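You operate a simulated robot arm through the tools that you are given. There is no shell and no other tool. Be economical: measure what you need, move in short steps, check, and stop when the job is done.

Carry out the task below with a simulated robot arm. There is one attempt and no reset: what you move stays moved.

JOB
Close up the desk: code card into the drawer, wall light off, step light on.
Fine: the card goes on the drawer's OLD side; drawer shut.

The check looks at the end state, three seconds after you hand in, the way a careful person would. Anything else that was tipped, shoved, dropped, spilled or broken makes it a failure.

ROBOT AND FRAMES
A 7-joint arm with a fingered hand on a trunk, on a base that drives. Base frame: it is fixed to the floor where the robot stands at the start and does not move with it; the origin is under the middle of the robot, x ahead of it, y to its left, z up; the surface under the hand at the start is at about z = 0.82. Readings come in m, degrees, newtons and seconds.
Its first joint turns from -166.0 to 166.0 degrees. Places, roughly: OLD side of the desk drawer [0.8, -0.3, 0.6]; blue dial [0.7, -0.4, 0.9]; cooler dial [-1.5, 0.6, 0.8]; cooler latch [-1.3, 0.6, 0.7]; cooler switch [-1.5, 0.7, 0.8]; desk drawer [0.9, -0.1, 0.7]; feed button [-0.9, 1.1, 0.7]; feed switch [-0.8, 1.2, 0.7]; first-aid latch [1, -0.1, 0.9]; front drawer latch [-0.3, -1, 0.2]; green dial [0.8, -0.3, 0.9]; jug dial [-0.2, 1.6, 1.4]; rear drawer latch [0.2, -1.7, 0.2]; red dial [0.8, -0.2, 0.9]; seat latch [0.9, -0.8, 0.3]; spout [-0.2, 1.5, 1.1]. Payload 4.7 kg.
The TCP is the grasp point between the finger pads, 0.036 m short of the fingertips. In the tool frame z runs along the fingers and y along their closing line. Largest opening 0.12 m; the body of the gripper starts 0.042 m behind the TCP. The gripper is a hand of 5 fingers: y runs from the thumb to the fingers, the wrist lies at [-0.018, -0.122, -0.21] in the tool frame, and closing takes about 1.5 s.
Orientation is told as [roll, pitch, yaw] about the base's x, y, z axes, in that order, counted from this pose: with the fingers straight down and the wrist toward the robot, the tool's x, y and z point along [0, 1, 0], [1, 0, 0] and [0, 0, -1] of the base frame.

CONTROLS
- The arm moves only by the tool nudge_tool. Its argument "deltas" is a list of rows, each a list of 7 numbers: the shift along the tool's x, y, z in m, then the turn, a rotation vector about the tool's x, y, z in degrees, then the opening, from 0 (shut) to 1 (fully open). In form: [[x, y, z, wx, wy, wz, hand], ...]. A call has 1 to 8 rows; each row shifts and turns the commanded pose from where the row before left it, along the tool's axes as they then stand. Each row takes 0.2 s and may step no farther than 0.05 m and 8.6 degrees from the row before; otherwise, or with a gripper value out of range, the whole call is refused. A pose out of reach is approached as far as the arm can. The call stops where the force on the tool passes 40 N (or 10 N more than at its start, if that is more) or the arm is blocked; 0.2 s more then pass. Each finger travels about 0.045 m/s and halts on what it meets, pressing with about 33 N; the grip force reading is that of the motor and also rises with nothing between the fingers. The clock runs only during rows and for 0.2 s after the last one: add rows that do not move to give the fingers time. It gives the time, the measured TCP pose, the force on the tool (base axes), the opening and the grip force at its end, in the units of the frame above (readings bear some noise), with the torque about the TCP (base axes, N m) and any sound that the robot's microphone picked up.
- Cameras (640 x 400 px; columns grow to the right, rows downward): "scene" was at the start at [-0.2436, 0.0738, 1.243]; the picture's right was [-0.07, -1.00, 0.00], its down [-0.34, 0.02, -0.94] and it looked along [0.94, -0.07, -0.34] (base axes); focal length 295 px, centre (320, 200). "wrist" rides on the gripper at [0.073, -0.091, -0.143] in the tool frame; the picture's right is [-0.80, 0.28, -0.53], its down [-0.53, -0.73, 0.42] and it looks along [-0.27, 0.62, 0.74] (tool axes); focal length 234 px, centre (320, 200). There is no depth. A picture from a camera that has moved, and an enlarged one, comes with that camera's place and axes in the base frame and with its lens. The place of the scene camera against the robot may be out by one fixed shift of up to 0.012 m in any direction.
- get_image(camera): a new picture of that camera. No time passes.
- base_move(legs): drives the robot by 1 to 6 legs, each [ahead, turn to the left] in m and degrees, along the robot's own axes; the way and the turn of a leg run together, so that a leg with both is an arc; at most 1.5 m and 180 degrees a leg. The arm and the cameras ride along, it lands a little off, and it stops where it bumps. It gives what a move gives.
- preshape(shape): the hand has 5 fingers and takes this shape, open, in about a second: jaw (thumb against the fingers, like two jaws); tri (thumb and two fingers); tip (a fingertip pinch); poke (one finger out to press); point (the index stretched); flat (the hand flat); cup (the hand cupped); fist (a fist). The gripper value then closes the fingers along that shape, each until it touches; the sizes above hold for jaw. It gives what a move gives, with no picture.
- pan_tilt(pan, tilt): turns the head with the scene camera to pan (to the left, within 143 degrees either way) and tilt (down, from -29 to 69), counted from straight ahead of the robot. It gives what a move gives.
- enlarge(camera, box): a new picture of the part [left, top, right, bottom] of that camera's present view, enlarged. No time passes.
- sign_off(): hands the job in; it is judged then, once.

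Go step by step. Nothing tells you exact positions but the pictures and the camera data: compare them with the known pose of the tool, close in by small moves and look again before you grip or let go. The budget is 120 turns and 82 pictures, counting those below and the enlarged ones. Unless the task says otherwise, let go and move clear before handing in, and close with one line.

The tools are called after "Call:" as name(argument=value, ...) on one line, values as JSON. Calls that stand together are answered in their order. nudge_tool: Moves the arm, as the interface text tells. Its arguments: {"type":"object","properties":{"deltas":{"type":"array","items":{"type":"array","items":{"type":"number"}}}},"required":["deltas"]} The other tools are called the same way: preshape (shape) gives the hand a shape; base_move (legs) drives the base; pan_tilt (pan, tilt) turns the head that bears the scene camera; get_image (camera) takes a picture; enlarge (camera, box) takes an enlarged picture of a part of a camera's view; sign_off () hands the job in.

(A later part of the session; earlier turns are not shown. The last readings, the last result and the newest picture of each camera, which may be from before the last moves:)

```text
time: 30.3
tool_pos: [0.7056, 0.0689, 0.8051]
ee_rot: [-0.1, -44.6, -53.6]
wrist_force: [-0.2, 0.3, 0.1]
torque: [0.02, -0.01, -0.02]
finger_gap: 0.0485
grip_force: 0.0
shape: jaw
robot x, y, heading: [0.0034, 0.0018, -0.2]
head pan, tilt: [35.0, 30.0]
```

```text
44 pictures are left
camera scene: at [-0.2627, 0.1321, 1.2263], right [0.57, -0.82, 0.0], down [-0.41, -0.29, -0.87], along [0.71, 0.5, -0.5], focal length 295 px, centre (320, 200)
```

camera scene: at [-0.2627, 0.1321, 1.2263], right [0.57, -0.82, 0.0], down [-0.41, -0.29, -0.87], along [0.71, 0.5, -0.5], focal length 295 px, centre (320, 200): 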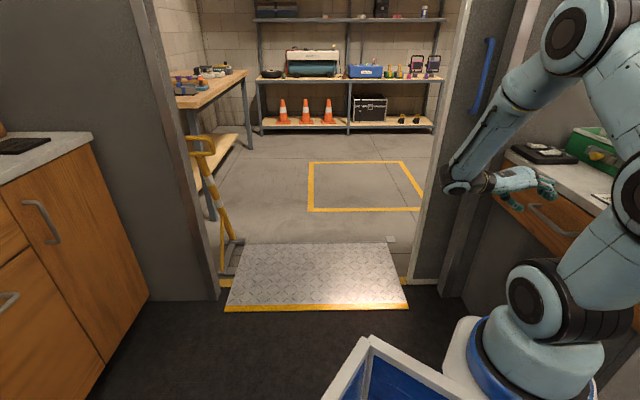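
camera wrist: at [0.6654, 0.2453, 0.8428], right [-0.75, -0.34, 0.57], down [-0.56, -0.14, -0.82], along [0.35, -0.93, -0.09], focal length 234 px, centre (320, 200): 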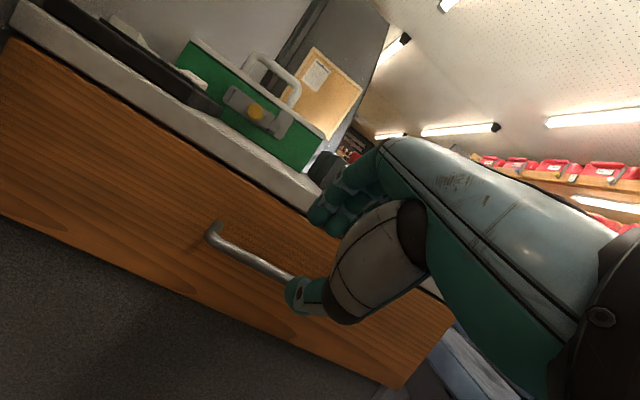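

The bar estimate holds (z≈0.722). I advance most of the way with a smaller opening and check.

Call:
nudge_tool(deltas=[[0, 0, 0.04, 0, 0, 0, 0.3], [0, 0, 0.035, 0, 0, 0, 0.3], [0, 0, 0, 0, 0, 0, 0.3]])

Call:
enlarge(camera="wrist", box=[140, 130, 460, 330])

Call:
enlarge(camera="scene", box=[480, 140, 640, 260])

```text
time: 31.1
tool_pos: [0.7362, 0.0274, 0.7511]
ee_rot: [-0.3, -44.6, -53.4]
wrist_force: [0.9, -0.8, -0.4]
torque: [0.0, -0.01, 0.01]
finger_gap: 0.0364
grip_force: 0.0
shape: jaw
robot x, y, heading: [-0.0004, -0.0016, 0.1]
head pan, tilt: [35.0, 30.0]
```

```text
2.00 times, centred on (300, 230) of wrist
camera zoom: at [0.6964, 0.2033, 0.788], right [-0.75, -0.34, 0.57], down [-0.56, -0.14, -0.82], along [0.35, -0.93, -0.09], focal length 468 px, centre (360, 140)
```

zoom: 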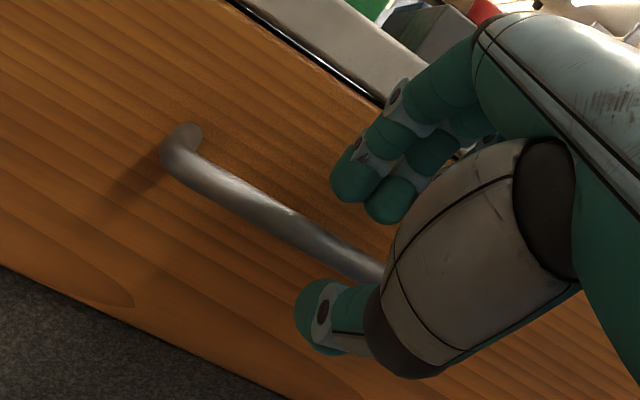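

```text
3.33 times, centred on (560, 200) of scene
camera zoom: at [-0.2626, 0.1321, 1.2263], right [0.57, -0.82, 0.0], down [-0.41, -0.29, -0.87], along [0.71, 0.5, -0.5], focal length 982 px, centre (-480, 200)
```

zoom: 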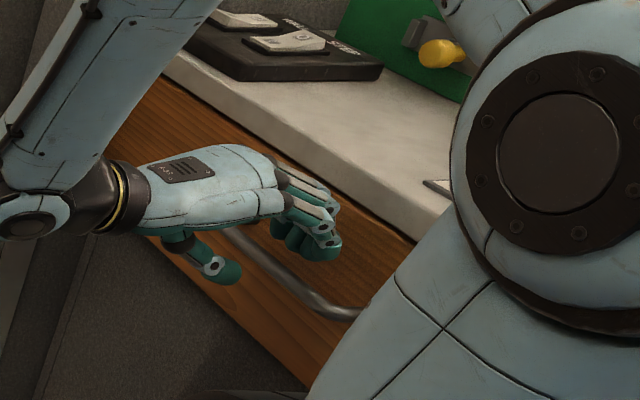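

The bar lies between thumb and fingers. I advance the rest and close.

Call:
nudge_tool(deltas=[[0, 0, 0.02, 0, 0, 0, 0.3], [0, 0, 0.016, 0, 0, 0, 0.3], [0, 0, 0, 0, 0, 0, 0], [0, 0, 0, 0, 0, 0, 0], [0, 0, 0, 0, 0, 0, 0], [0, 0, 0, 0, 0, 0, 0]])

Call:
enlarge(camera="wrist", box=[140, 130, 460, 330])

```text
time: 32.5
tool_pos: [0.7521, 0.006, 0.7226]
ee_rot: [-0.3, -44.5, -53.4]
wrist_force: [1.7, 0.7, -9.2]
torque: [0.01, 0.09, 0.09]
finger_gap: 0.0015
grip_force: 33.1
shape: jaw
robot x, y, heading: [0.0005, -0.0011, -0.3]
head pan, tilt: [35.0, 30.0]
```

```text
2.00 times, centred on (300, 230) of wrist
camera zoom: at [0.7117, 0.1827, 0.7613], right [-0.75, -0.34, 0.57], down [-0.56, -0.14, -0.81], along [0.35, -0.93, -0.09], focal length 468 px, centre (360, 140)
```

zoom: 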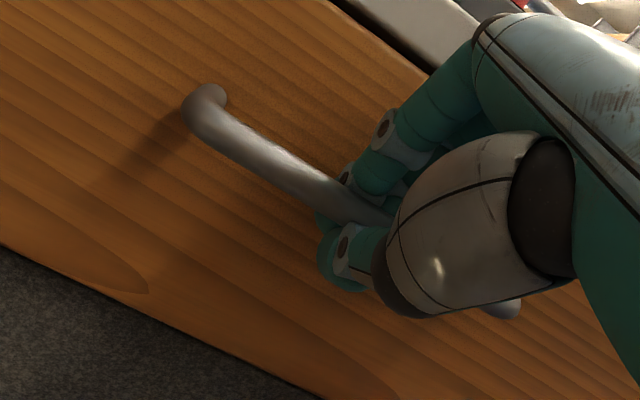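

The fingers have closed behind the bar. I pull outwards horizontally.

Call:
nudge_tool(deltas=[[0, -0.007, -0.007, 0, 0, 0, 0], [0, -0.014, -0.014, 0, 0, 0, 0], [0, -0.014, -0.014, 0, 0, 0, 0], [0, -0.014, -0.014, 0, 0, 0, 0]])

Call:
get_image(camera="wrist")

```text
time: 33.5
tool_pos: [0.7104, 0.0625, 0.7256]
ee_rot: [-0.3, -44.4, -53.4]
wrist_force: [7.6, 7.0, -22.6]
torque: [0.17, 0.08, 0.19]
finger_gap: 0.001
grip_force: 33.3
shape: jaw
robot x, y, heading: [0.0046, -0.0022, 0.0]
head pan, tilt: [35.0, 30.0]
```

```text
40 pictures are left
camera wrist: at [0.6708, 0.2372, 0.7624], right [-0.75, -0.34, 0.57], down [-0.56, -0.14, -0.81], along [0.36, -0.93, -0.09], focal length 234 px, centre (320, 200)
```

wrist: 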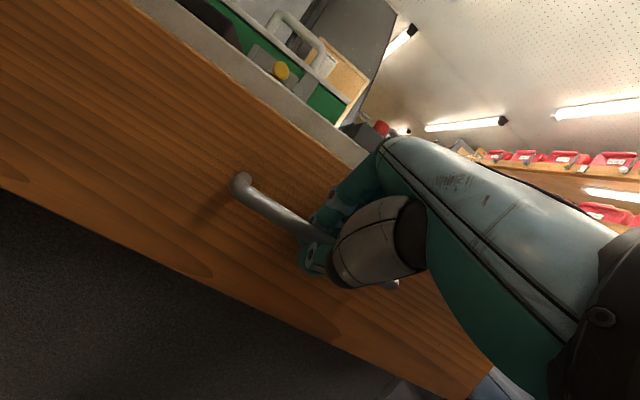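

The drawer moves with the hand. I relieve the vertical force a little and keep pulling.

Call:
nudge_tool(deltas=[[0, -0.0205, -0.0155, 0, 0, 0, 0], [0, -0.018, -0.018, 0, 0, 0, 0], [0, -0.018, -0.018, 0, 0, 0, 0], [0, -0.018, -0.018, 0, 0, 0, 0], [0, -0.018, -0.018, 0, 0, 0, 0], [0, -0.018, -0.018, 0, 0, 0, 0], [0, -0.012, -0.012, 0, 0, 0, 0]])

Call:
pan_tilt(pan=15, tilt=35)

Call:
get_image(camera="scene")

```text
time: 35.1
tool_pos: [0.6112, 0.198, 0.7232]
ee_rot: [-0.1, -44.5, -53.6]
wrist_force: [12.0, 8.5, -8.9]
torque: [0.06, -0.01, 0.22]
finger_gap: 0.0008
grip_force: 33.4
shape: jaw
robot x, y, heading: [0.0025, -0.0028, 0.2]
head pan, tilt: [35.0, 30.0]
```

```text
time: 35.9
tool_pos: [0.6104, 0.1982, 0.7233]
ee_rot: [-0.2, -44.6, -53.5]
wrist_force: [12.3, 10.5, -8.0]
torque: [0.1, 0.02, 0.22]
finger_gap: 0.0011
grip_force: 32.7
shape: jaw
robot x, y, heading: [-0.0014, 0.0008, 0.1]
head pan, tilt: [15.0, 35.0]
```

```text
39 pictures are left
camera scene: at [-0.2512, 0.1036, 1.2186], right [0.26, -0.97, 0.0], down [-0.55, -0.15, -0.82], along [0.79, 0.21, -0.57], focal length 295 px, centre (320, 200)
```

scene: 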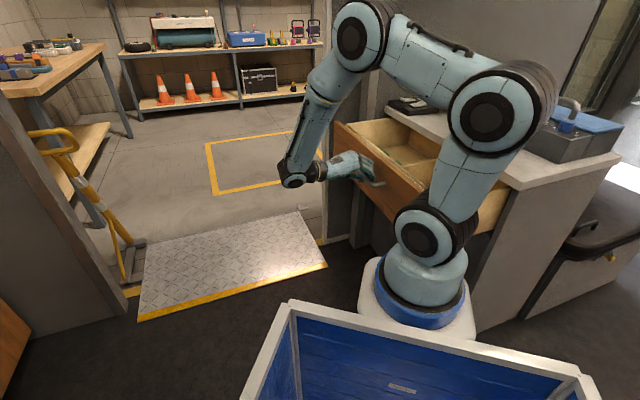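

The drawer is out about 24 cm. I open the hand and back off to look inside it.

Call:
nudge_tool(deltas=[[0, 0, 0, 0, 0, 0, 0.35], [0, 0, 0, 0, 0, 0, 0.35], [0, 0, 0, 0, 0, 0, 0.35], [0, 0, -0.03, 0, 0, 0, 0.35], [0, 0, -0.04, 0, 0, 0, 0.35], [0, 0, -0.04, 0, 0, 0, 0.35]])

Call:
nudge_tool(deltas=[[0, 0.03, -0.03, 7.5, 0, 0, 1], [0, 0.03, -0.03, 7.5, 0, 0, 1], [0, 0.03, -0.03, 7.5, 0, 0, 1], [0, 0.02, -0.035, 7.5, 0, 0, 1], [0, 0.02, -0.04, 7.5, 0, 0, 1], [0, 0.02, -0.04, 7.5, 0, 0, 1]])

Call:
get_image(camera="wrist")

Call:
get_image(camera="scene")

```text
time: 37.3
tool_pos: [0.5636, 0.2612, 0.8016]
ee_rot: [-0.2, -44.6, -53.5]
wrist_force: [0.3, -0.3, 0.5]
torque: [0.01, 0.01, 0.0]
finger_gap: 0.0415
grip_force: 0.1
shape: jaw
robot x, y, heading: [-0.0001, -0.0007, -0.0]
head pan, tilt: [15.0, 35.0]
```

```text
time: 38.7
tool_pos: [0.5898, 0.2235, 1.0522]
ee_rot: [-0.2, 0.5, -53.6]
wrist_force: [-0.1, 1.1, -0.4]
torque: [-0.05, 0.01, 0.0]
finger_gap: 0.1196
grip_force: 0.0
shape: jaw
robot x, y, heading: [-0.0009, 0.0012, -0.1]
head pan, tilt: [15.0, 35.0]
```

```text
38 pictures are left
camera wrist: at [0.5956, 0.3385, 1.1966], right [-0.48, -0.7, 0.53], down [-0.87, 0.28, -0.42], along [0.15, -0.65, -0.74], focal length 234 px, centre (320, 200)
```

wrist: 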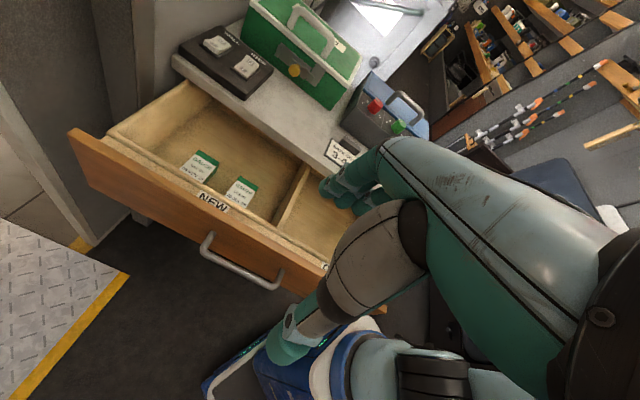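

```text
37 pictures are left
camera scene: at [-0.2515, 0.1033, 1.2185], right [0.26, -0.97, 0.0], down [-0.55, -0.15, -0.82], along [0.79, 0.21, -0.57], focal length 295 px, centre (320, 200)
```

scene: 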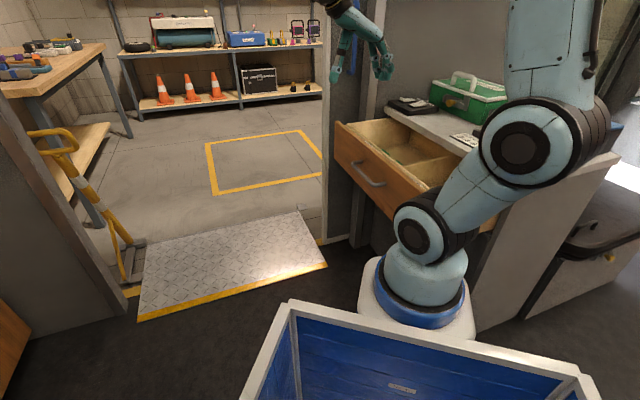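

The NEW label is on the left compartment with other cards in it, so OLD should be on the right. I move over toward the desk to see the right side and the card.

Call:
nudge_tool(deltas=[[-0.02, 0.035, 0, 0, 0, 0, 1], [-0.02, 0.035, 0, 0, 0, 0, 1], [-0.02, 0.035, 0, 0, 0, 0, 1], [-0.02, 0.035, 0, 0, 0, 0, 1]])

Call:
get_image(camera="wrist")

```text
time: 39.7
tool_pos: [0.6092, 0.0609, 1.0529]
ee_rot: [-0.1, 0.4, -53.6]
wrist_force: [-0.5, -0.4, -1.0]
torque: [-0.02, 0.0, 0.02]
finger_gap: 0.1199
grip_force: 0.0
shape: jaw
robot x, y, heading: [0.0005, 0.0008, -0.1]
head pan, tilt: [15.0, 35.0]
```

```text
36 pictures are left
camera wrist: at [0.6149, 0.1767, 1.1963], right [-0.48, -0.7, 0.53], down [-0.87, 0.28, -0.42], along [0.15, -0.65, -0.74], focal length 234 px, centre (320, 200)
```

wrist: 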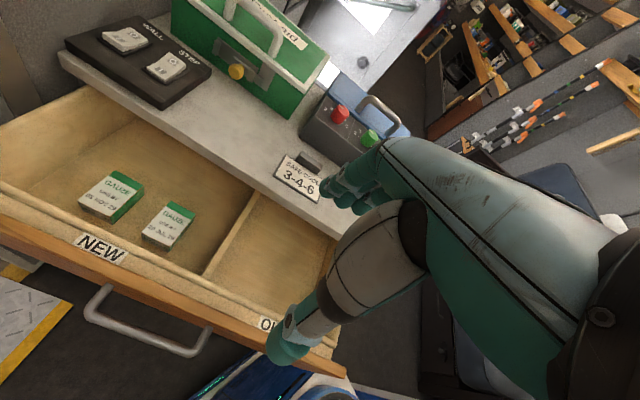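

The right compartment is labelled OLD and is empty as far as I can see. I zoom in on the card.

Call:
enlarge(camera="wrist", box=[260, 140, 340, 215])

Call:
enlarge(camera="wrist", box=[190, 180, 350, 380])

```text
5.33 times, centred on (300, 178) of wrist
camera zoom: at [0.6149, 0.1767, 1.1963], right [-0.48, -0.7, 0.53], down [-0.87, 0.28, -0.42], along [0.15, -0.65, -0.74], focal length 1249 px, centre (427, 320)
```

zoom: 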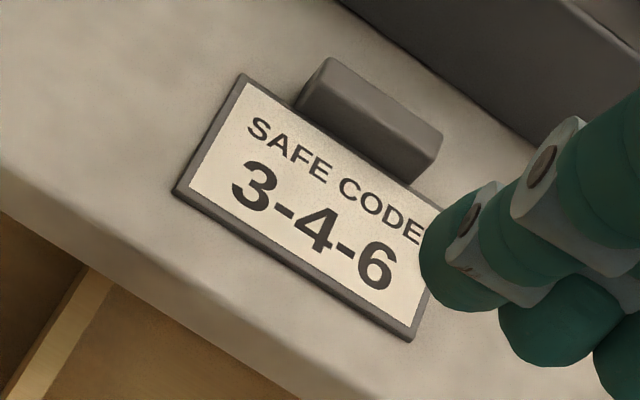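

```text
2.00 times, centred on (270, 280) of wrist
camera zoom: at [0.6149, 0.1767, 1.1963], right [-0.48, -0.7, 0.53], down [-0.87, 0.28, -0.42], along [0.15, -0.65, -0.74], focal length 468 px, centre (420, 40)
```

zoom: 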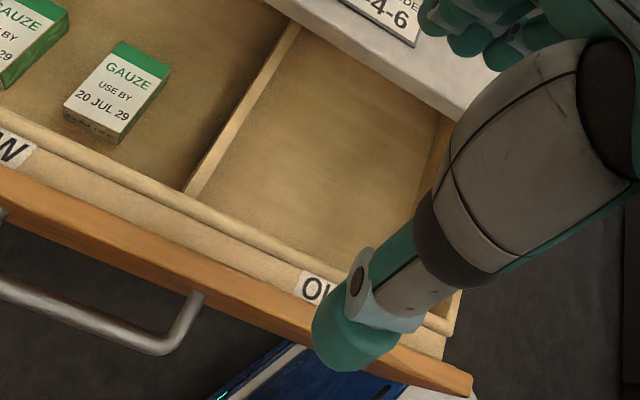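

The card lies on the desk with a grey grip block along its far edge at about (0.78, -0.172). I move above the block with a slight tilt away from the dial box.

Call:
nudge_tool(deltas=[[0, 0.0413, 0.01, 0, 0, 0, 0.5], [0, 0.0413, 0.01, 0, 0, 0, 0.5], [0, 0.0413, 0.01, 0, 0, 0, 0.5], [0, 0.0413, 0.015, 0, 0, 0, 0.5], [0, 0.0413, 0.02, 0, 0, 0, 0.5], [0, 0.0413, 0.02, 0, 0, 0, 0.5], [0, 0.0413, 0.018, -8, 0, 0, 0.5], [0, 0, 0, 0, 0, 0, 0.5]])

Call:
get_image(camera="wrist")

Call:
enlarge(camera="wrist", box=[220, 170, 380, 270])

```text
time: 41.5
tool_pos: [0.7817, -0.171, 0.946]
ee_rot: [-0.1, -7.6, -53.5]
wrist_force: [0.2, -0.9, 0.8]
torque: [-0.01, 0.0, 0.01]
finger_gap: 0.0605
grip_force: 0.0
shape: jaw
robot x, y, heading: [-0.0005, 0.0017, -0.0]
head pan, tilt: [15.0, 35.0]
```

```text
33 pictures are left
camera wrist: at [0.7751, -0.0385, 1.0767], right [-0.52, -0.64, 0.56], down [-0.83, 0.22, -0.52], along [0.21, -0.73, -0.65], focal length 234 px, centre (320, 200)
```

wrist: 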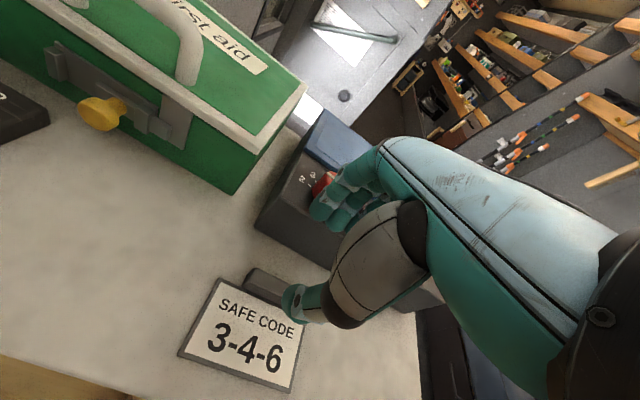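

```text
4.00 times, centred on (300, 220) of wrist
camera zoom: at [0.7751, -0.0385, 1.0767], right [-0.52, -0.64, 0.56], down [-0.83, 0.22, -0.52], along [0.21, -0.73, -0.65], focal length 937 px, centre (400, 120)
```

zoom: 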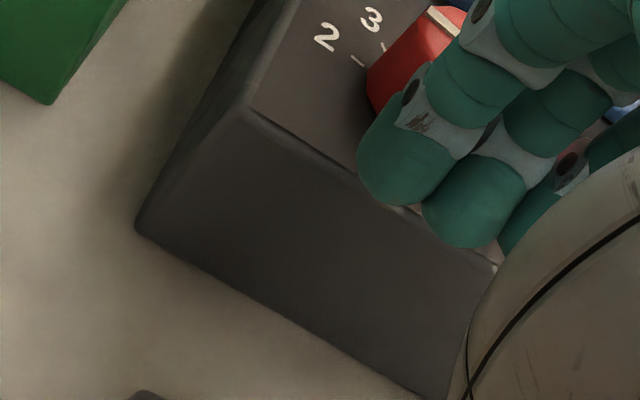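

Alignment agrees with the earlier estimates. I narrow the fingers for clearance to the dial box and descend partway.

Call:
nudge_tool(deltas=[[-0.002, -0.0037, 0.0278, 0, 0, 0, 0.36], [-0.002, -0.0037, 0.0278, 0, 0, 0, 0.36], [0, 0, 0, 0, 0, 0, 0.36]])

Call:
enlarge(camera="wrist", box=[200, 170, 360, 270])

Call:
pan_tilt(pan=-3, tilt=15)

Call:
get_image(camera="scene")

```text
time: 42.3
tool_pos: [0.7773, -0.1714, 0.8912]
ee_rot: [-0.2, -7.6, -53.6]
wrist_force: [-2.4, 4.8, 2.7]
torque: [-0.2, -0.09, -0.06]
finger_gap: 0.0426
grip_force: 0.0
shape: jaw
robot x, y, heading: [0.0021, 0.0024, -0.1]
head pan, tilt: [15.0, 35.0]
```

```text
4.00 times, centred on (280, 220) of wrist
camera zoom: at [0.7708, -0.041, 1.022], right [-0.52, -0.64, 0.56], down [-0.83, 0.22, -0.52], along [0.21, -0.73, -0.65], focal length 937 px, centre (480, 120)
```

zoom: 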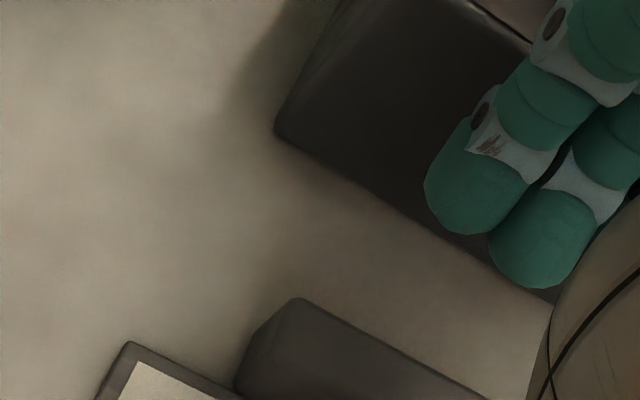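

```text
time: 43.1
tool_pos: [0.7764, -0.1711, 0.8932]
ee_rot: [-0.3, -7.6, -53.6]
wrist_force: [-3.3, 4.0, 3.0]
torque: [-0.15, -0.06, -0.07]
finger_gap: 0.0425
grip_force: 0.0
shape: jaw
robot x, y, heading: [0.0023, -0.0015, 0.0]
head pan, tilt: [-3.0, 15.0]
```

```text
30 pictures are left
camera scene: at [-0.2436, 0.0757, 1.2504], right [-0.05, -1.0, 0.0], down [-0.26, 0.01, -0.97], along [0.96, -0.05, -0.26], focal length 295 px, centre (320, 200)
```

scene: 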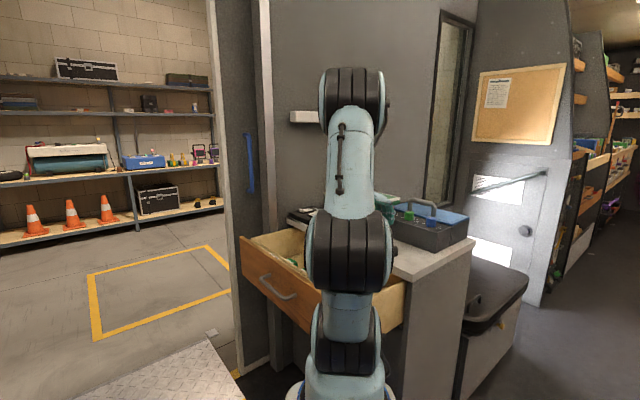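

The fingers lightly touched the dial box. I rise a little, narrow the opening and shift outwards before going down again.

Call:
nudge_tool(deltas=[[0, 0, -0.02, 0, 0, 0, 0.27], [0, -0.003, 0, 0, 0, 0, 0.27], [0, 0, 0, 0, 0, 0, 0.27], [0, -0.0026, 0.0198, 0, 0, 0, 0.27], [0, 0, 0, 0, 0, 0, 0.27]])

Call:
enlarge(camera="wrist", box=[220, 170, 380, 270])

```text
time: 44.4
tool_pos: [0.7751, -0.1679, 0.8918]
ee_rot: [-0.1, -7.6, -53.6]
wrist_force: [0.0, 0.2, 0.4]
torque: [-0.01, 0.01, 0.03]
finger_gap: 0.033
grip_force: 0.3
shape: jaw
robot x, y, heading: [0.0023, 0.004, -0.0]
head pan, tilt: [-3.0, 15.0]
```

```text
4.00 times, centred on (300, 220) of wrist
camera zoom: at [0.768, -0.0366, 1.0204], right [-0.52, -0.64, 0.56], down [-0.83, 0.22, -0.52], along [0.21, -0.73, -0.65], focal length 937 px, centre (400, 120)
```

zoom: 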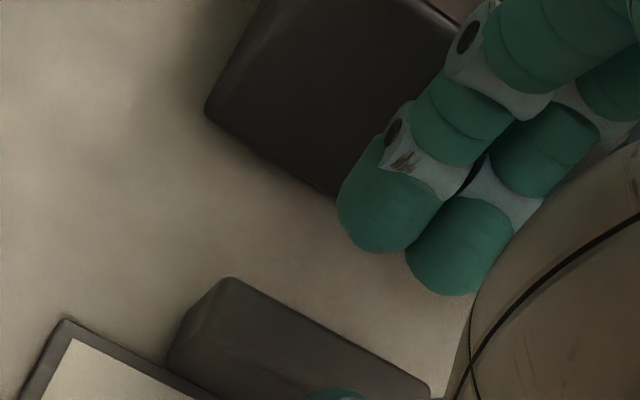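

No contact force now, and fingers and thumb will straddle the block. I descend the rest and close.

Call:
nudge_tool(deltas=[[0, -0.002, 0.0149, 0, 0, 0, 0.27], [0, -0.0017, 0.0129, 0, 0, 0, 0.27], [0, 0, 0, 0, 0, 0, 0.27]])

Call:
enlarge(camera="wrist", box=[220, 190, 380, 290])

```text
time: 45.1
tool_pos: [0.7751, -0.1684, 0.8641]
ee_rot: [0.0, -7.7, -53.6]
wrist_force: [-3.8, 3.7, 12.6]
torque: [0.27, 0.14, 0.03]
finger_gap: 0.033
grip_force: 0.0
shape: jaw
robot x, y, heading: [0.0016, -0.0021, -0.0]
head pan, tilt: [-3.0, 15.0]
```

```text
4.00 times, centred on (300, 240) of wrist
camera zoom: at [0.7679, -0.0373, 0.9939], right [-0.52, -0.64, 0.56], down [-0.83, 0.22, -0.52], along [0.21, -0.73, -0.65], focal length 937 px, centre (400, 40)
```

zoom: 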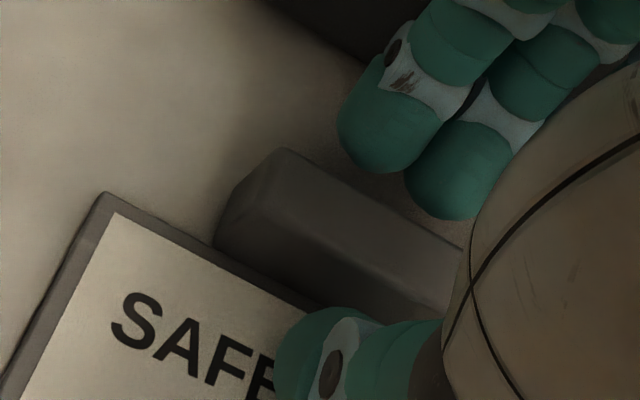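

The block is straddled, with the thumb just resting on the card. I raise 2 mm and close.

Call:
nudge_tool(deltas=[[0, 0, -0.002, 0, 0, 0, 0.27], [0, 0, 0, 0, 0, 0, 0.05], [0, 0, 0, 0, 0, 0, 0.0], [0, 0, 0, 0, 0, 0, 0.0], [0, 0, 0, 0, 0, 0, 0.0]])

Call:
nudge_tool(deltas=[[0, -0.002, -0.02, 0, 0, 0, 0], [0, -0.002, -0.02, 0, 0, 0, 0], [0, -0.005, -0.03, 0, 0, 0, 0]])

Call:
get_image(camera="wrist")

```text
time: 46.4
tool_pos: [0.7744, -0.1682, 0.8645]
ee_rot: [-0.2, -7.5, -53.6]
wrist_force: [-0.2, 0.2, 0.1]
torque: [0.03, 0.03, 0.01]
finger_gap: 0.0145
grip_force: 33.0
shape: jaw
robot x, y, heading: [0.0018, 0.0049, -0.1]
head pan, tilt: [-3.0, 15.0]
```

```text
time: 47.1
tool_pos: [0.7637, -0.1534, 0.93]
ee_rot: [-0.2, -7.5, -53.6]
wrist_force: [0.4, -0.5, -0.9]
torque: [-0.01, -0.01, 0.0]
finger_gap: 0.0143
grip_force: 33.3
shape: jaw
robot x, y, heading: [-0.0014, 0.0002, -0.1]
head pan, tilt: [-3.0, 15.0]
```

```text
27 pictures are left
camera wrist: at [0.7575, -0.0228, 1.0605], right [-0.52, -0.64, 0.56], down [-0.83, 0.22, -0.52], along [0.21, -0.73, -0.65], focal length 234 px, centre (320, 200)
```

wrist: 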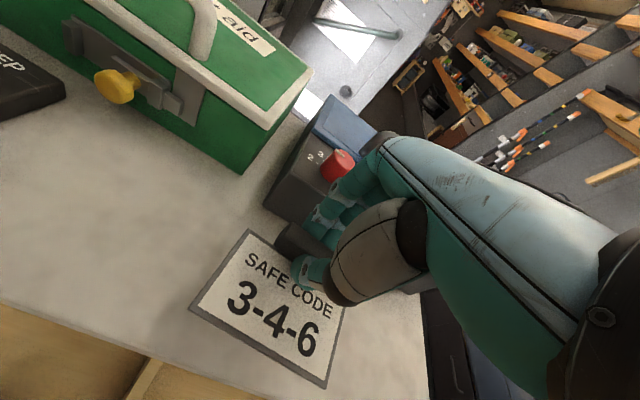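

The card came up with its block, held flat. I carry it out over the OLD compartment at this height.

Call:
nudge_tool(deltas=[[-0.011, -0.039, -0.006, 0, 0, 0, 0], [-0.011, -0.039, -0.006, 0, 0, 0, 0], [-0.011, -0.039, -0.006, 0, 0, 0, 0], [-0.011, -0.039, -0.006, 0, 0, 0, 0], [0, 0, 0, 0, 0, 0, 0]])

Call:
get_image(camera="wrist")

Call:
pan_tilt(pan=10, tilt=30)

Call:
get_image(camera="scene")

```text
time: 48.4
tool_pos: [0.6372, -0.0521, 0.9351]
ee_rot: [-0.2, -7.5, -53.6]
wrist_force: [0.8, -0.7, -0.7]
torque: [-0.02, 0.0, -0.02]
finger_gap: 0.0142
grip_force: 33.4
shape: jaw
robot x, y, heading: [0.0007, 0.0011, -0.3]
head pan, tilt: [-3.0, 15.0]
```

```text
26 pictures are left
camera wrist: at [0.6304, 0.0796, 1.0656], right [-0.52, -0.64, 0.56], down [-0.83, 0.22, -0.52], along [0.21, -0.73, -0.65], focal length 234 px, centre (320, 200)
```

wrist: 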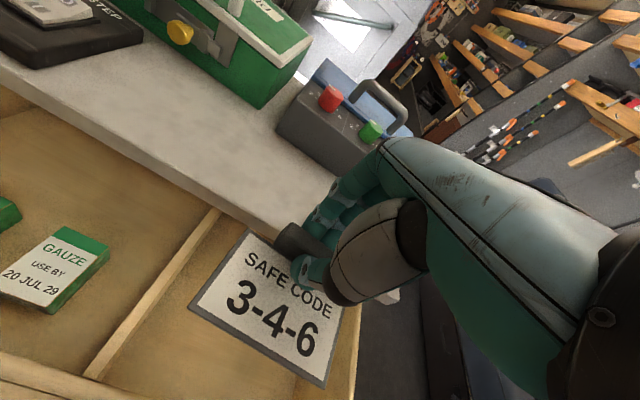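

```text
time: 49.1
tool_pos: [0.6372, -0.0504, 0.9353]
ee_rot: [-0.1, -7.7, -53.6]
wrist_force: [0.3, 0.4, -0.4]
torque: [-0.02, -0.01, -0.02]
finger_gap: 0.0144
grip_force: 32.6
shape: jaw
robot x, y, heading: [0.0005, -0.0005, -0.1]
head pan, tilt: [10.0, 30.0]
```

```text
25 pictures are left
camera scene: at [-0.2476, 0.096, 1.2264], right [0.17, -0.98, 0.0], down [-0.49, -0.09, -0.87], along [0.85, 0.15, -0.5], focal length 295 px, centre (320, 200)
```

scene: 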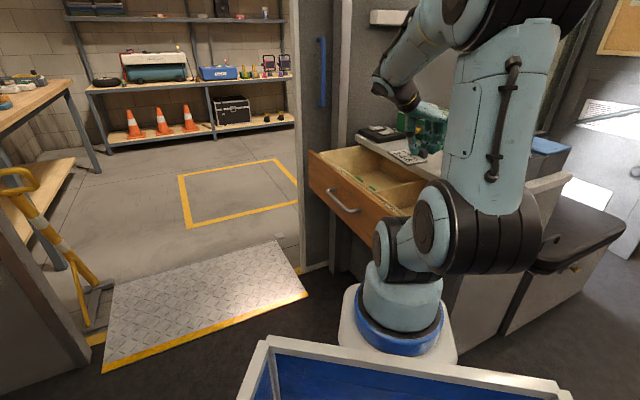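

The card is over the OLD side, clear of divider and walls. I shift 1 cm outwards and lower it in.

Call:
nudge_tool(deltas=[[0, -0.01, 0, 0, 0, 0, 0], [0, -0.005, 0.0396, 0, 0, 0, 0], [0, -0.005, 0.0396, 0, 0, 0, 0], [0, -0.005, 0.0396, 0, 0, 0, 0], [0, -0.003, 0.025, 0, 0, 0, 0]])

Call:
get_image(camera="wrist")

Call:
enlarge(camera="scene", box=[300, 90, 460, 250])

```text
time: 50.3
tool_pos: [0.6296, -0.0473, 0.7907]
ee_rot: [0.0, -7.5, -53.5]
wrist_force: [-0.9, -0.3, -0.2]
torque: [0.0, 0.03, 0.01]
finger_gap: 0.0143
grip_force: 32.8
shape: jaw
robot x, y, heading: [0.0004, -0.0015, -0.0]
head pan, tilt: [10.0, 30.0]
```

```text
24 pictures are left
camera wrist: at [0.6239, 0.084, 0.92], right [-0.52, -0.64, 0.56], down [-0.83, 0.22, -0.52], along [0.21, -0.73, -0.65], focal length 234 px, centre (320, 200)
```

wrist: 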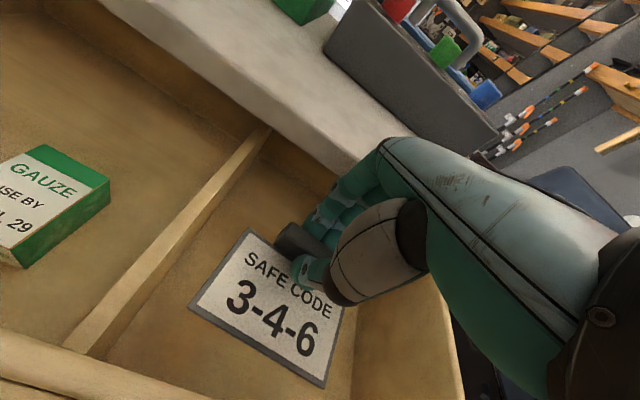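

```text
2.50 times, centred on (380, 170) of scene
camera zoom: at [-0.2477, 0.0961, 1.2263], right [0.17, -0.98, 0.0], down [-0.49, -0.09, -0.87], along [0.85, 0.15, -0.5], focal length 737 px, centre (170, 275)
```

zoom: 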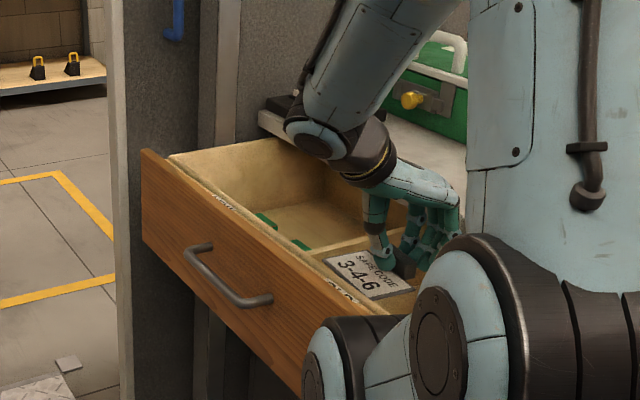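

Clear all around. I continue down until the card meets the floor of the drawer.

Call:
nudge_tool(deltas=[[0, -0.0026, 0.0198, 0, 0, 0, 0], [0, -0.0026, 0.0198, 0, 0, 0, 0], [0, -0.0016, 0.012, 0, 0, 0, 0], [0, 0, 0, 0, 0, 0, 0]])

Call:
get_image(camera="wrist")

Call:
enlarge(camera="scene", box=[340, 130, 440, 230])

```text
time: 51.3
tool_pos: [0.6311, -0.0459, 0.7371]
ee_rot: [-0.1, -7.6, -53.6]
wrist_force: [0.1, 0.7, -0.5]
torque: [0.0, 0.0, -0.01]
finger_gap: 0.0144
grip_force: 32.9
shape: jaw
robot x, y, heading: [-0.0014, 0.0028, -0.1]
head pan, tilt: [10.0, 30.0]
```

```text
22 pictures are left
camera wrist: at [0.6244, 0.0854, 0.8664], right [-0.52, -0.64, 0.56], down [-0.83, 0.22, -0.52], along [0.21, -0.73, -0.65], focal length 234 px, centre (320, 200)
```

wrist: 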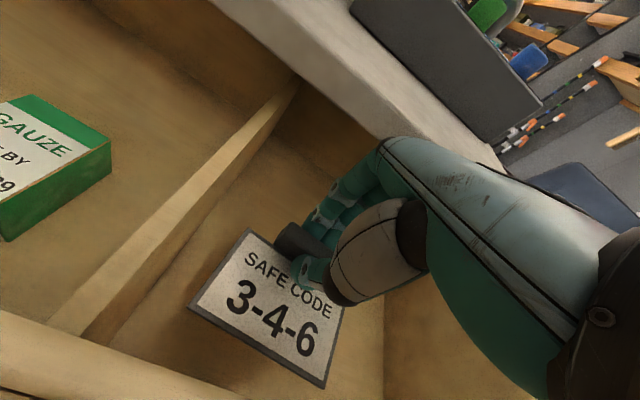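

```text
4.00 times, centred on (390, 180) of scene
camera zoom: at [-0.2476, 0.0961, 1.2263], right [0.17, -0.98, 0.0], down [-0.49, -0.09, -0.87], along [0.85, 0.15, -0.5], focal length 1179 px, centre (40, 280)
```

zoom: 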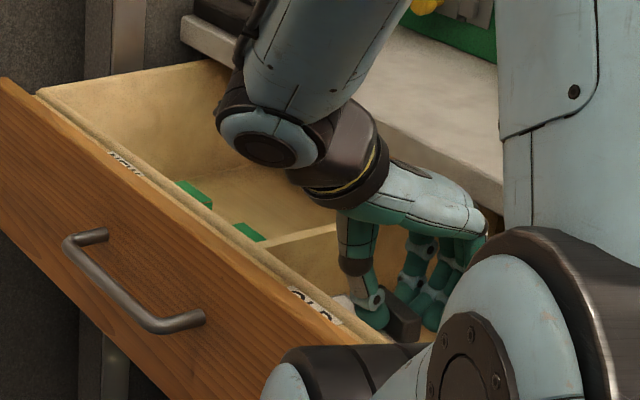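

Still free; I continue in 8 mm steps till contact.

Call:
nudge_tool(deltas=[[0, -0.001, 0.008, 0, 0, 0, 0], [0, -0.001, 0.008, 0, 0, 0, 0], [0, 0, 0, 0, 0, 0, 0]])

Call:
nudge_tool(deltas=[[0, -0.001, 0.006, 0, 0, 0, 0], [0, 0, 0, 0, 0, 0, 0]])

Call:
get_image(camera="wrist")

```text
time: 52.1
tool_pos: [0.6295, -0.0452, 0.7208]
ee_rot: [-0.1, -7.5, -53.5]
wrist_force: [0.5, -0.4, -1.5]
torque: [-0.03, 0.0, -0.02]
finger_gap: 0.0146
grip_force: 33.1
shape: jaw
robot x, y, heading: [-0.0003, -0.0029, 0.0]
head pan, tilt: [10.0, 30.0]
```

```text
time: 52.7
tool_pos: [0.629, -0.0462, 0.7159]
ee_rot: [-0.2, -7.6, -53.6]
wrist_force: [0.1, -0.2, -0.6]
torque: [-0.01, -0.04, -0.03]
finger_gap: 0.0144
grip_force: 32.7
shape: jaw
robot x, y, heading: [-0.0007, 0.0005, -0.0]
head pan, tilt: [10.0, 30.0]
```

```text
20 pictures are left
camera wrist: at [0.6235, 0.0846, 0.8449], right [-0.52, -0.64, 0.56], down [-0.83, 0.22, -0.52], along [0.21, -0.73, -0.65], focal length 234 px, centre (320, 200)
```

wrist: 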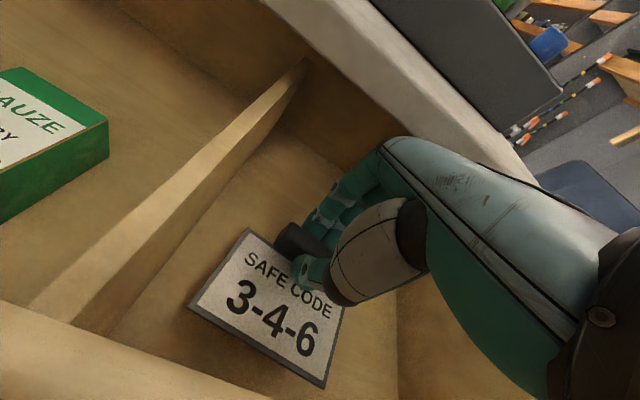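

Call:
nudge_tool(deltas=[[0, -0.001, 0.006, 0, 0, 0, 0], [0, -0.001, 0.006, 0, 0, 0, 0], [0, 0, 0, 0, 0, 0, 0]])

Call:
nudge_tool(deltas=[[0, -0.0005, 0.004, 0, 0, 0, 0], [0, 0, 0, 0, 0, 0, 0]])

Call:
get_image(camera="wrist")

```text
time: 53.5
tool_pos: [0.6291, -0.0459, 0.7028]
ee_rot: [-0.2, -7.6, -53.6]
wrist_force: [0.0, 0.0, 0.2]
torque: [0.03, 0.01, 0.03]
finger_gap: 0.0144
grip_force: 32.9
shape: jaw
robot x, y, heading: [0.0006, -0.0005, -0.0]
head pan, tilt: [10.0, 30.0]
```

```text
time: 54.1
tool_pos: [0.6302, -0.0457, 0.6991]
ee_rot: [-0.2, -7.5, -53.6]
wrist_force: [-0.3, 0.3, 0.0]
torque: [-0.07, -0.03, -0.01]
finger_gap: 0.0143
grip_force: 33.2
shape: jaw
robot x, y, heading: [0.0023, 0.0016, -0.2]
head pan, tilt: [10.0, 30.0]
```

```text
19 pictures are left
camera wrist: at [0.6236, 0.0851, 0.8286], right [-0.52, -0.64, 0.56], down [-0.83, 0.22, -0.52], along [0.21, -0.73, -0.65], focal length 234 px, centre (320, 200)
```

wrist: 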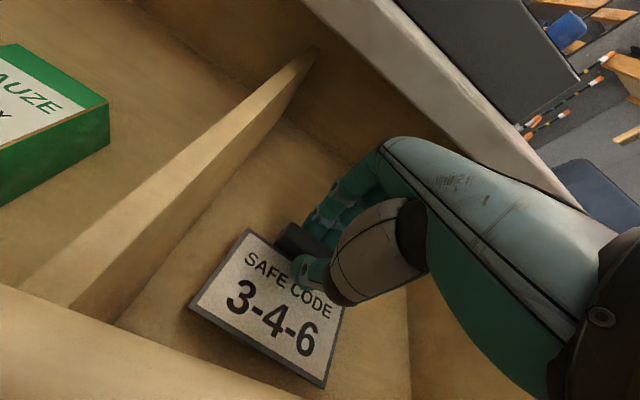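

Call:
nudge_tool(deltas=[[0, -0.0008, 0.006, 0, 0, 0, 0], [0, -0.0008, 0.006, 0, 0, 0, 0], [0, 0, 0, 0, 0, 0, 0]])

Call:
nudge_tool(deltas=[[0, -0.0008, 0.006, 0, 0, 0, 0], [0, 0, 0, 0, 0, 0, 0]])

Call:
enlarge(camera="wrist", box=[160, 200, 400, 400])

```text
time: 54.9
tool_pos: [0.6304, -0.0451, 0.6868]
ee_rot: [-0.1, -7.6, -53.6]
wrist_force: [0.0, 0.0, -1.4]
torque: [-0.01, 0.01, 0.0]
finger_gap: 0.0144
grip_force: 32.3
shape: jaw
robot x, y, heading: [0.0014, -0.003, 0.0]
head pan, tilt: [10.0, 30.0]
```

```text
time: 55.5
tool_pos: [0.6297, -0.0441, 0.6816]
ee_rot: [-0.1, -7.5, -53.6]
wrist_force: [-0.3, -0.2, -1.2]
torque: [-0.01, 0.01, -0.02]
finger_gap: 0.0143
grip_force: 33.3
shape: jaw
robot x, y, heading: [0.0, 0.0008, 0.1]
head pan, tilt: [10.0, 30.0]
```

```text
2.00 times, centred on (280, 300) of wrist
camera zoom: at [0.6242, 0.0864, 0.8106], right [-0.52, -0.64, 0.56], down [-0.83, 0.22, -0.52], along [0.21, -0.73, -0.65], focal length 468 px, centre (400, 0)
```

zoom: 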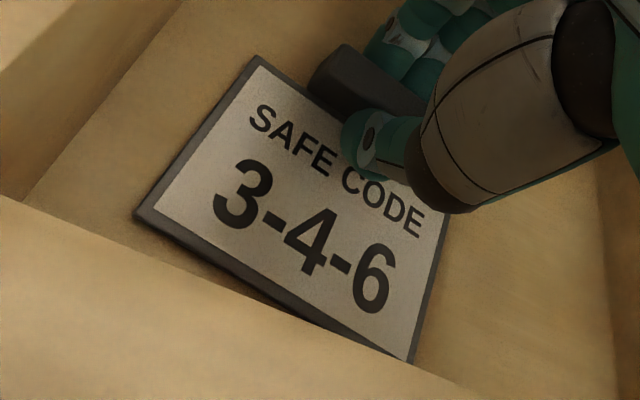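

The card's shadow shows it is nearly down. One or two more steps.

Call:
nudge_tool(deltas=[[0, 0.001, 0.005, 0, 0, 0, 0], [0, 0, 0.004, 0, 0, 0, 0], [0, 0, 0, 0, 0, 0, 0]])

Call:
nudge_tool(deltas=[[0, 0, 0.004, 0, 0, 0, 0], [0, 0, 0.003, 0, 0, 0, 0], [0, 0, 0, 0, 0, 0, 0]])

```text
time: 56.2
tool_pos: [0.6347, -0.0472, 0.6776]
ee_rot: [0.3, -7.9, -53.8]
wrist_force: [-1.5, -0.9, 10.6]
torque: [-0.08, 0.07, 0.03]
finger_gap: 0.0157
grip_force: 32.7
shape: jaw
robot x, y, heading: [-0.0007, -0.0006, -0.5]
head pan, tilt: [10.0, 30.0]
stopped in row 3: the force on the tool passed its limit at 43 N (the readings are from after the stop); the commanded pose is now the measured one
```

```text
time: 56.6
tool_pos: [0.6366, -0.0487, 0.6771]
ee_rot: [0.7, -8.3, -54.0]
wrist_force: [-0.4, -1.7, 10.6]
torque: [-0.07, 0.06, 0.04]
finger_gap: 0.0159
grip_force: 32.8
shape: jaw
robot x, y, heading: [-0.0012, -0.0025, 0.1]
head pan, tilt: [10.0, 30.0]
stopped in row 2: the force on the tool passed its limit at 44 N (the readings are from after the stop); the commanded pose is now the measured one
```

Contact with the drawer floor. I release and rise straight up.

Call:
nudge_tool(deltas=[[0, 0, -0.002, 0, 0, 0, 0.3], [0, 0, 0, 0, 0, 0, 0.3], [0, 0, 0, 0, 0, 0, 0.3], [0, 0.001, -0.01, 0, 0, 0, 0.3], [0, 0.004, -0.03, 0, 0, 0, 0.3], [0, 0.005, -0.04, 0, 0, 0, 0.3], [0, 0.005, -0.04, 0, 0, 0, 0.3], [0, 0.005, -0.04, 0, 0, 0, 0.3]])

Call:
get_image(camera="wrist")

```text
time: 58.4
tool_pos: [0.6352, -0.0467, 0.8393]
ee_rot: [0.5, -8.2, -53.9]
wrist_force: [-0.7, -0.7, -0.6]
torque: [0.05, 0.05, -0.02]
finger_gap: 0.0358
grip_force: 0.0
shape: jaw
robot x, y, heading: [-0.001, 0.0009, -0.2]
head pan, tilt: [10.0, 30.0]
```

```text
17 pictures are left
camera wrist: at [0.6264, 0.0841, 0.9689], right [-0.53, -0.64, 0.55], down [-0.82, 0.22, -0.53], along [0.21, -0.73, -0.64], focal length 234 px, centre (320, 200)
```

wrist: 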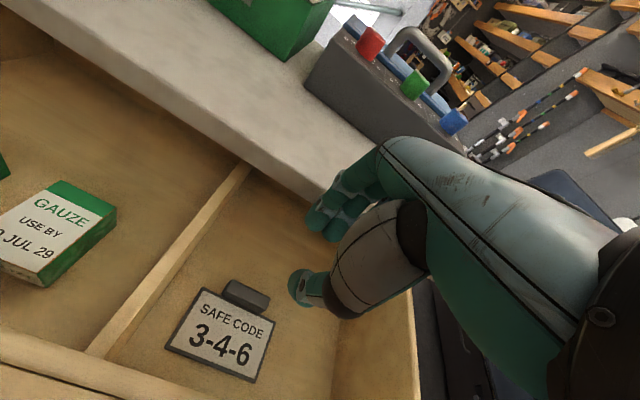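

The card lies flat on the OLD side. I rise, move out past the drawer front, and tilt the closed hand to push the drawer shut.

Call:
nudge_tool(deltas=[[0, 0.0065, -0.046, 0, 0, 0, 0.3], [0, 0.0065, -0.046, 0, 0, 0, 0.3], [0, 0.0065, -0.046, 0, 0, 0, 0.3]])

Call:
nudge_tool(deltas=[[0.0158, -0.0319, -0.0045, 0, 0, 0, 0], [0.0158, -0.0319, -0.0045, 0, 0, 0, 0], [0.0158, -0.0319, -0.0045, 0, 0, 0, 0], [0.0158, -0.0319, -0.0045, 0, 0, 0, 0], [0.0158, -0.0319, -0.0045, 0, 0, 0, 0], [0.0158, -0.0319, -0.0045, 0, 0, 0, 0], [0.0158, -0.0319, -0.0045, 0, 0, 0, 0], [0.0158, -0.0319, -0.0045, 0, 0, 0, 0]])

Call:
nudge_tool(deltas=[[0, 0, 0, -8.1, 0, 0, 0], [0, 0, 0, -8.1, 0, 0, 0], [0, 0, 0, -8.1, 0, 0, 0], [0, 0, 0, -8.1, 0, 0, 0], [0, 0, 0, -8.1, 0, 0, 0], [0, 0, 0, -8.1, 0, 0, 0], [0, 0, 0, -8.1, 0, 0, 0]])

Call:
pan_tilt(pan=22, tilt=30)

Call:
get_image(camera="scene")

Call:
get_image(camera="wrist")

```text
time: 59.2
tool_pos: [0.6345, -0.0483, 0.981]
ee_rot: [0.4, -8.2, -54.0]
wrist_force: [-0.4, 0.2, -0.5]
torque: [-0.05, 0.02, -0.01]
finger_gap: 0.0361
grip_force: 0.1
shape: jaw
robot x, y, heading: [-0.0023, 0.0053, 0.0]
head pan, tilt: [10.0, 30.0]
```

```text
time: 61.0
tool_pos: [0.5808, 0.2368, 0.9787]
ee_rot: [0.6, -8.3, -53.9]
wrist_force: [0.2, 0.5, 0.5]
torque: [0.03, -0.01, 0.01]
finger_gap: 0.0001
grip_force: 33.1
shape: jaw
robot x, y, heading: [-0.0005, 0.0032, -0.0]
head pan, tilt: [10.0, 30.0]
```

```text
time: 62.6
tool_pos: [0.5744, 0.2119, 0.9848]
ee_rot: [4.0, -62.6, -57.3]
wrist_force: [2.1, 7.5, 11.6]
torque: [0.56, 0.7, -0.47]
finger_gap: 0.0002
grip_force: 32.7
shape: jaw
out of reach, approached as far as the arm can: row 7
robot x, y, heading: [-0.0003, 0.0006, 0.1]
head pan, tilt: [10.0, 30.0]
```

```text
time: 63.4
tool_pos: [0.5748, 0.2109, 0.9809]
ee_rot: [2.7, -62.8, -56.3]
wrist_force: [-0.5, 0.0, 0.3]
torque: [-0.02, 0.0, 0.03]
finger_gap: 0.0
grip_force: 33.2
shape: jaw
robot x, y, heading: [-0.0004, -0.0023, -0.1]
head pan, tilt: [22.0, 30.0]
```

```text
16 pictures are left
camera scene: at [-0.2529, 0.1145, 1.2263], right [0.37, -0.93, 0.0], down [-0.46, -0.19, -0.87], along [0.8, 0.32, -0.5], focal length 295 px, centre (320, 200)
```

scene: 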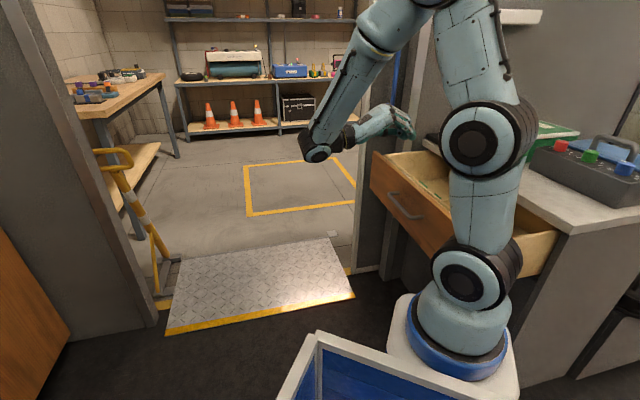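

```text
15 pictures are left
camera wrist: at [0.5339, 0.3895, 0.9667], right [-0.86, -0.21, 0.47], down [-0.39, -0.34, -0.86], along [0.34, -0.92, 0.21], focal length 234 px, centre (320, 200)
```

wrist: 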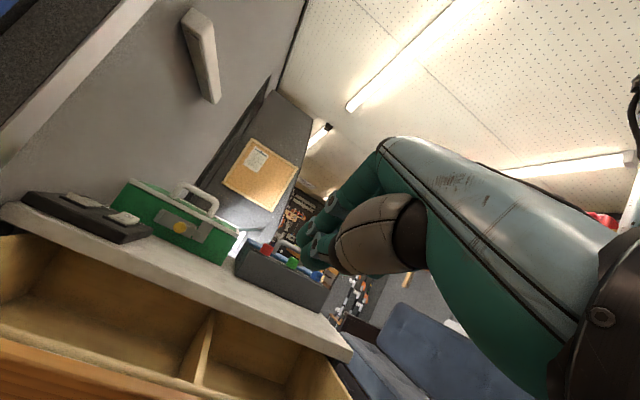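

65° tilt was at the edge of reach; I ease back to about 50°.

Call:
nudge_tool(deltas=[[0, 0, 0, 7, 0, 0, 0], [0, 0, 0, 7, 0, 0, 0], [0, 0, 0, 0, 0, 0, 0]])

```text
time: 64.2
tool_pos: [0.5793, 0.2205, 0.9743]
ee_rot: [1.0, -50.7, -54.5]
wrist_force: [-0.6, -1.4, -0.8]
torque: [-0.01, 0.03, -0.01]
finger_gap: 0.0
grip_force: 32.7
shape: jaw
robot x, y, heading: [0.0002, 0.0005, 0.2]
head pan, tilt: [22.0, 30.0]
```

Call:
nudge_tool(deltas=[[0.002, -0.0302, 0.0247, 0, 0, 0, 0], [0.002, -0.0302, 0.0247, 0, 0, 0, 0], [0.002, -0.0302, 0.0247, 0, 0, 0, 0], [0.002, -0.0302, 0.0247, 0, 0, 0, 0], [0.002, -0.0302, 0.0247, 0, 0, 0, 0], [0, 0, 0, 0, 0, 0, 0]])

Call:
get_image(camera="wrist")

Call:
enlarge(camera="scene", box=[300, 100, 480, 260])

```text
time: 65.6
tool_pos: [0.5913, 0.2269, 0.7798]
ee_rot: [0.8, -51.0, -54.5]
wrist_force: [0.5, 1.0, -0.1]
torque: [-0.03, 0.0, 0.01]
finger_gap: 0.0002
grip_force: 32.7
shape: jaw
robot x, y, heading: [0.0009, -0.0007, 0.2]
head pan, tilt: [22.0, 30.0]
```

```text
14 pictures are left
camera wrist: at [0.5489, 0.4054, 0.7988], right [-0.79, -0.29, 0.54], down [-0.5, -0.2, -0.84], along [0.35, -0.94, 0.01], focal length 234 px, centre (320, 200)
```

wrist: 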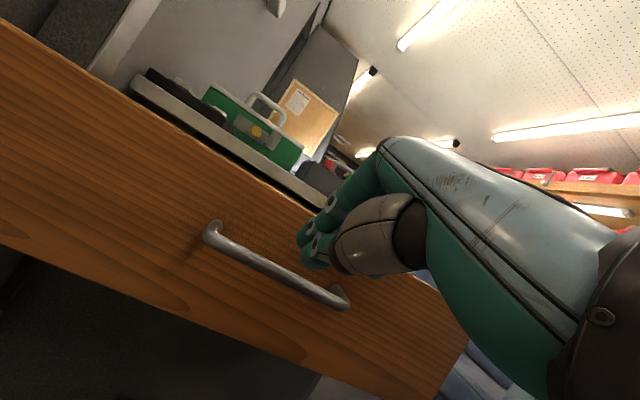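

```text
2.50 times, centred on (390, 180) of scene
camera zoom: at [-0.2529, 0.1146, 1.2263], right [0.37, -0.93, 0.0], down [-0.46, -0.19, -0.87], along [0.8, 0.32, -0.5], focal length 737 px, centre (145, 250)
```

zoom: 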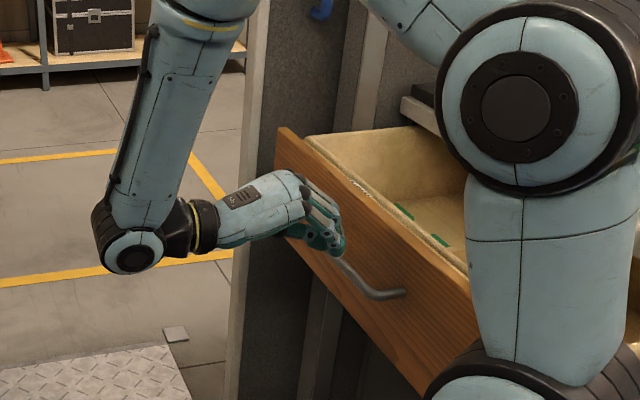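

The closed fingertips are above the bar, facing the drawer front. I push inwards.

Call:
nudge_tool(deltas=[[0, 0.019, 0.0233, 0, 0, 0, 0], [0, 0.019, 0.0233, 0, 0, 0, 0], [0, 0.019, 0.0233, 0, 0, 0, 0], [0, 0.019, 0.0233, 0, 0, 0, 0]])

Call:
get_image(camera="wrist")

```text
time: 66.6
tool_pos: [0.6607, 0.1301, 0.7804]
ee_rot: [0.8, -50.9, -54.5]
wrist_force: [0.2, -0.1, -0.7]
torque: [-0.01, -0.02, -0.02]
finger_gap: 0.0
grip_force: 32.9
shape: jaw
robot x, y, heading: [-0.0005, -0.0002, 0.1]
head pan, tilt: [22.0, 30.0]
```

```text
12 pictures are left
camera wrist: at [0.6197, 0.3088, 0.7994], right [-0.79, -0.29, 0.54], down [-0.5, -0.2, -0.84], along [0.35, -0.93, 0.01], focal length 234 px, centre (320, 200)
```

wrist: 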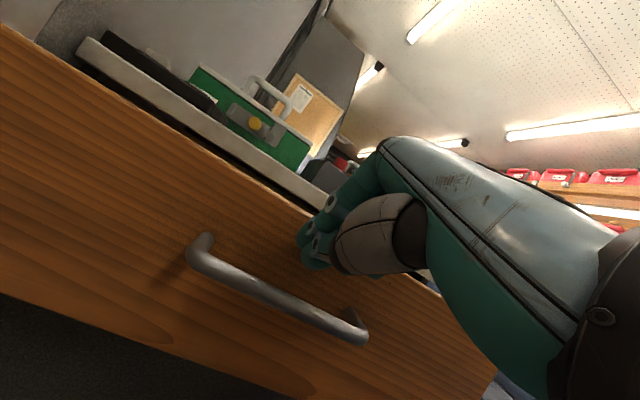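

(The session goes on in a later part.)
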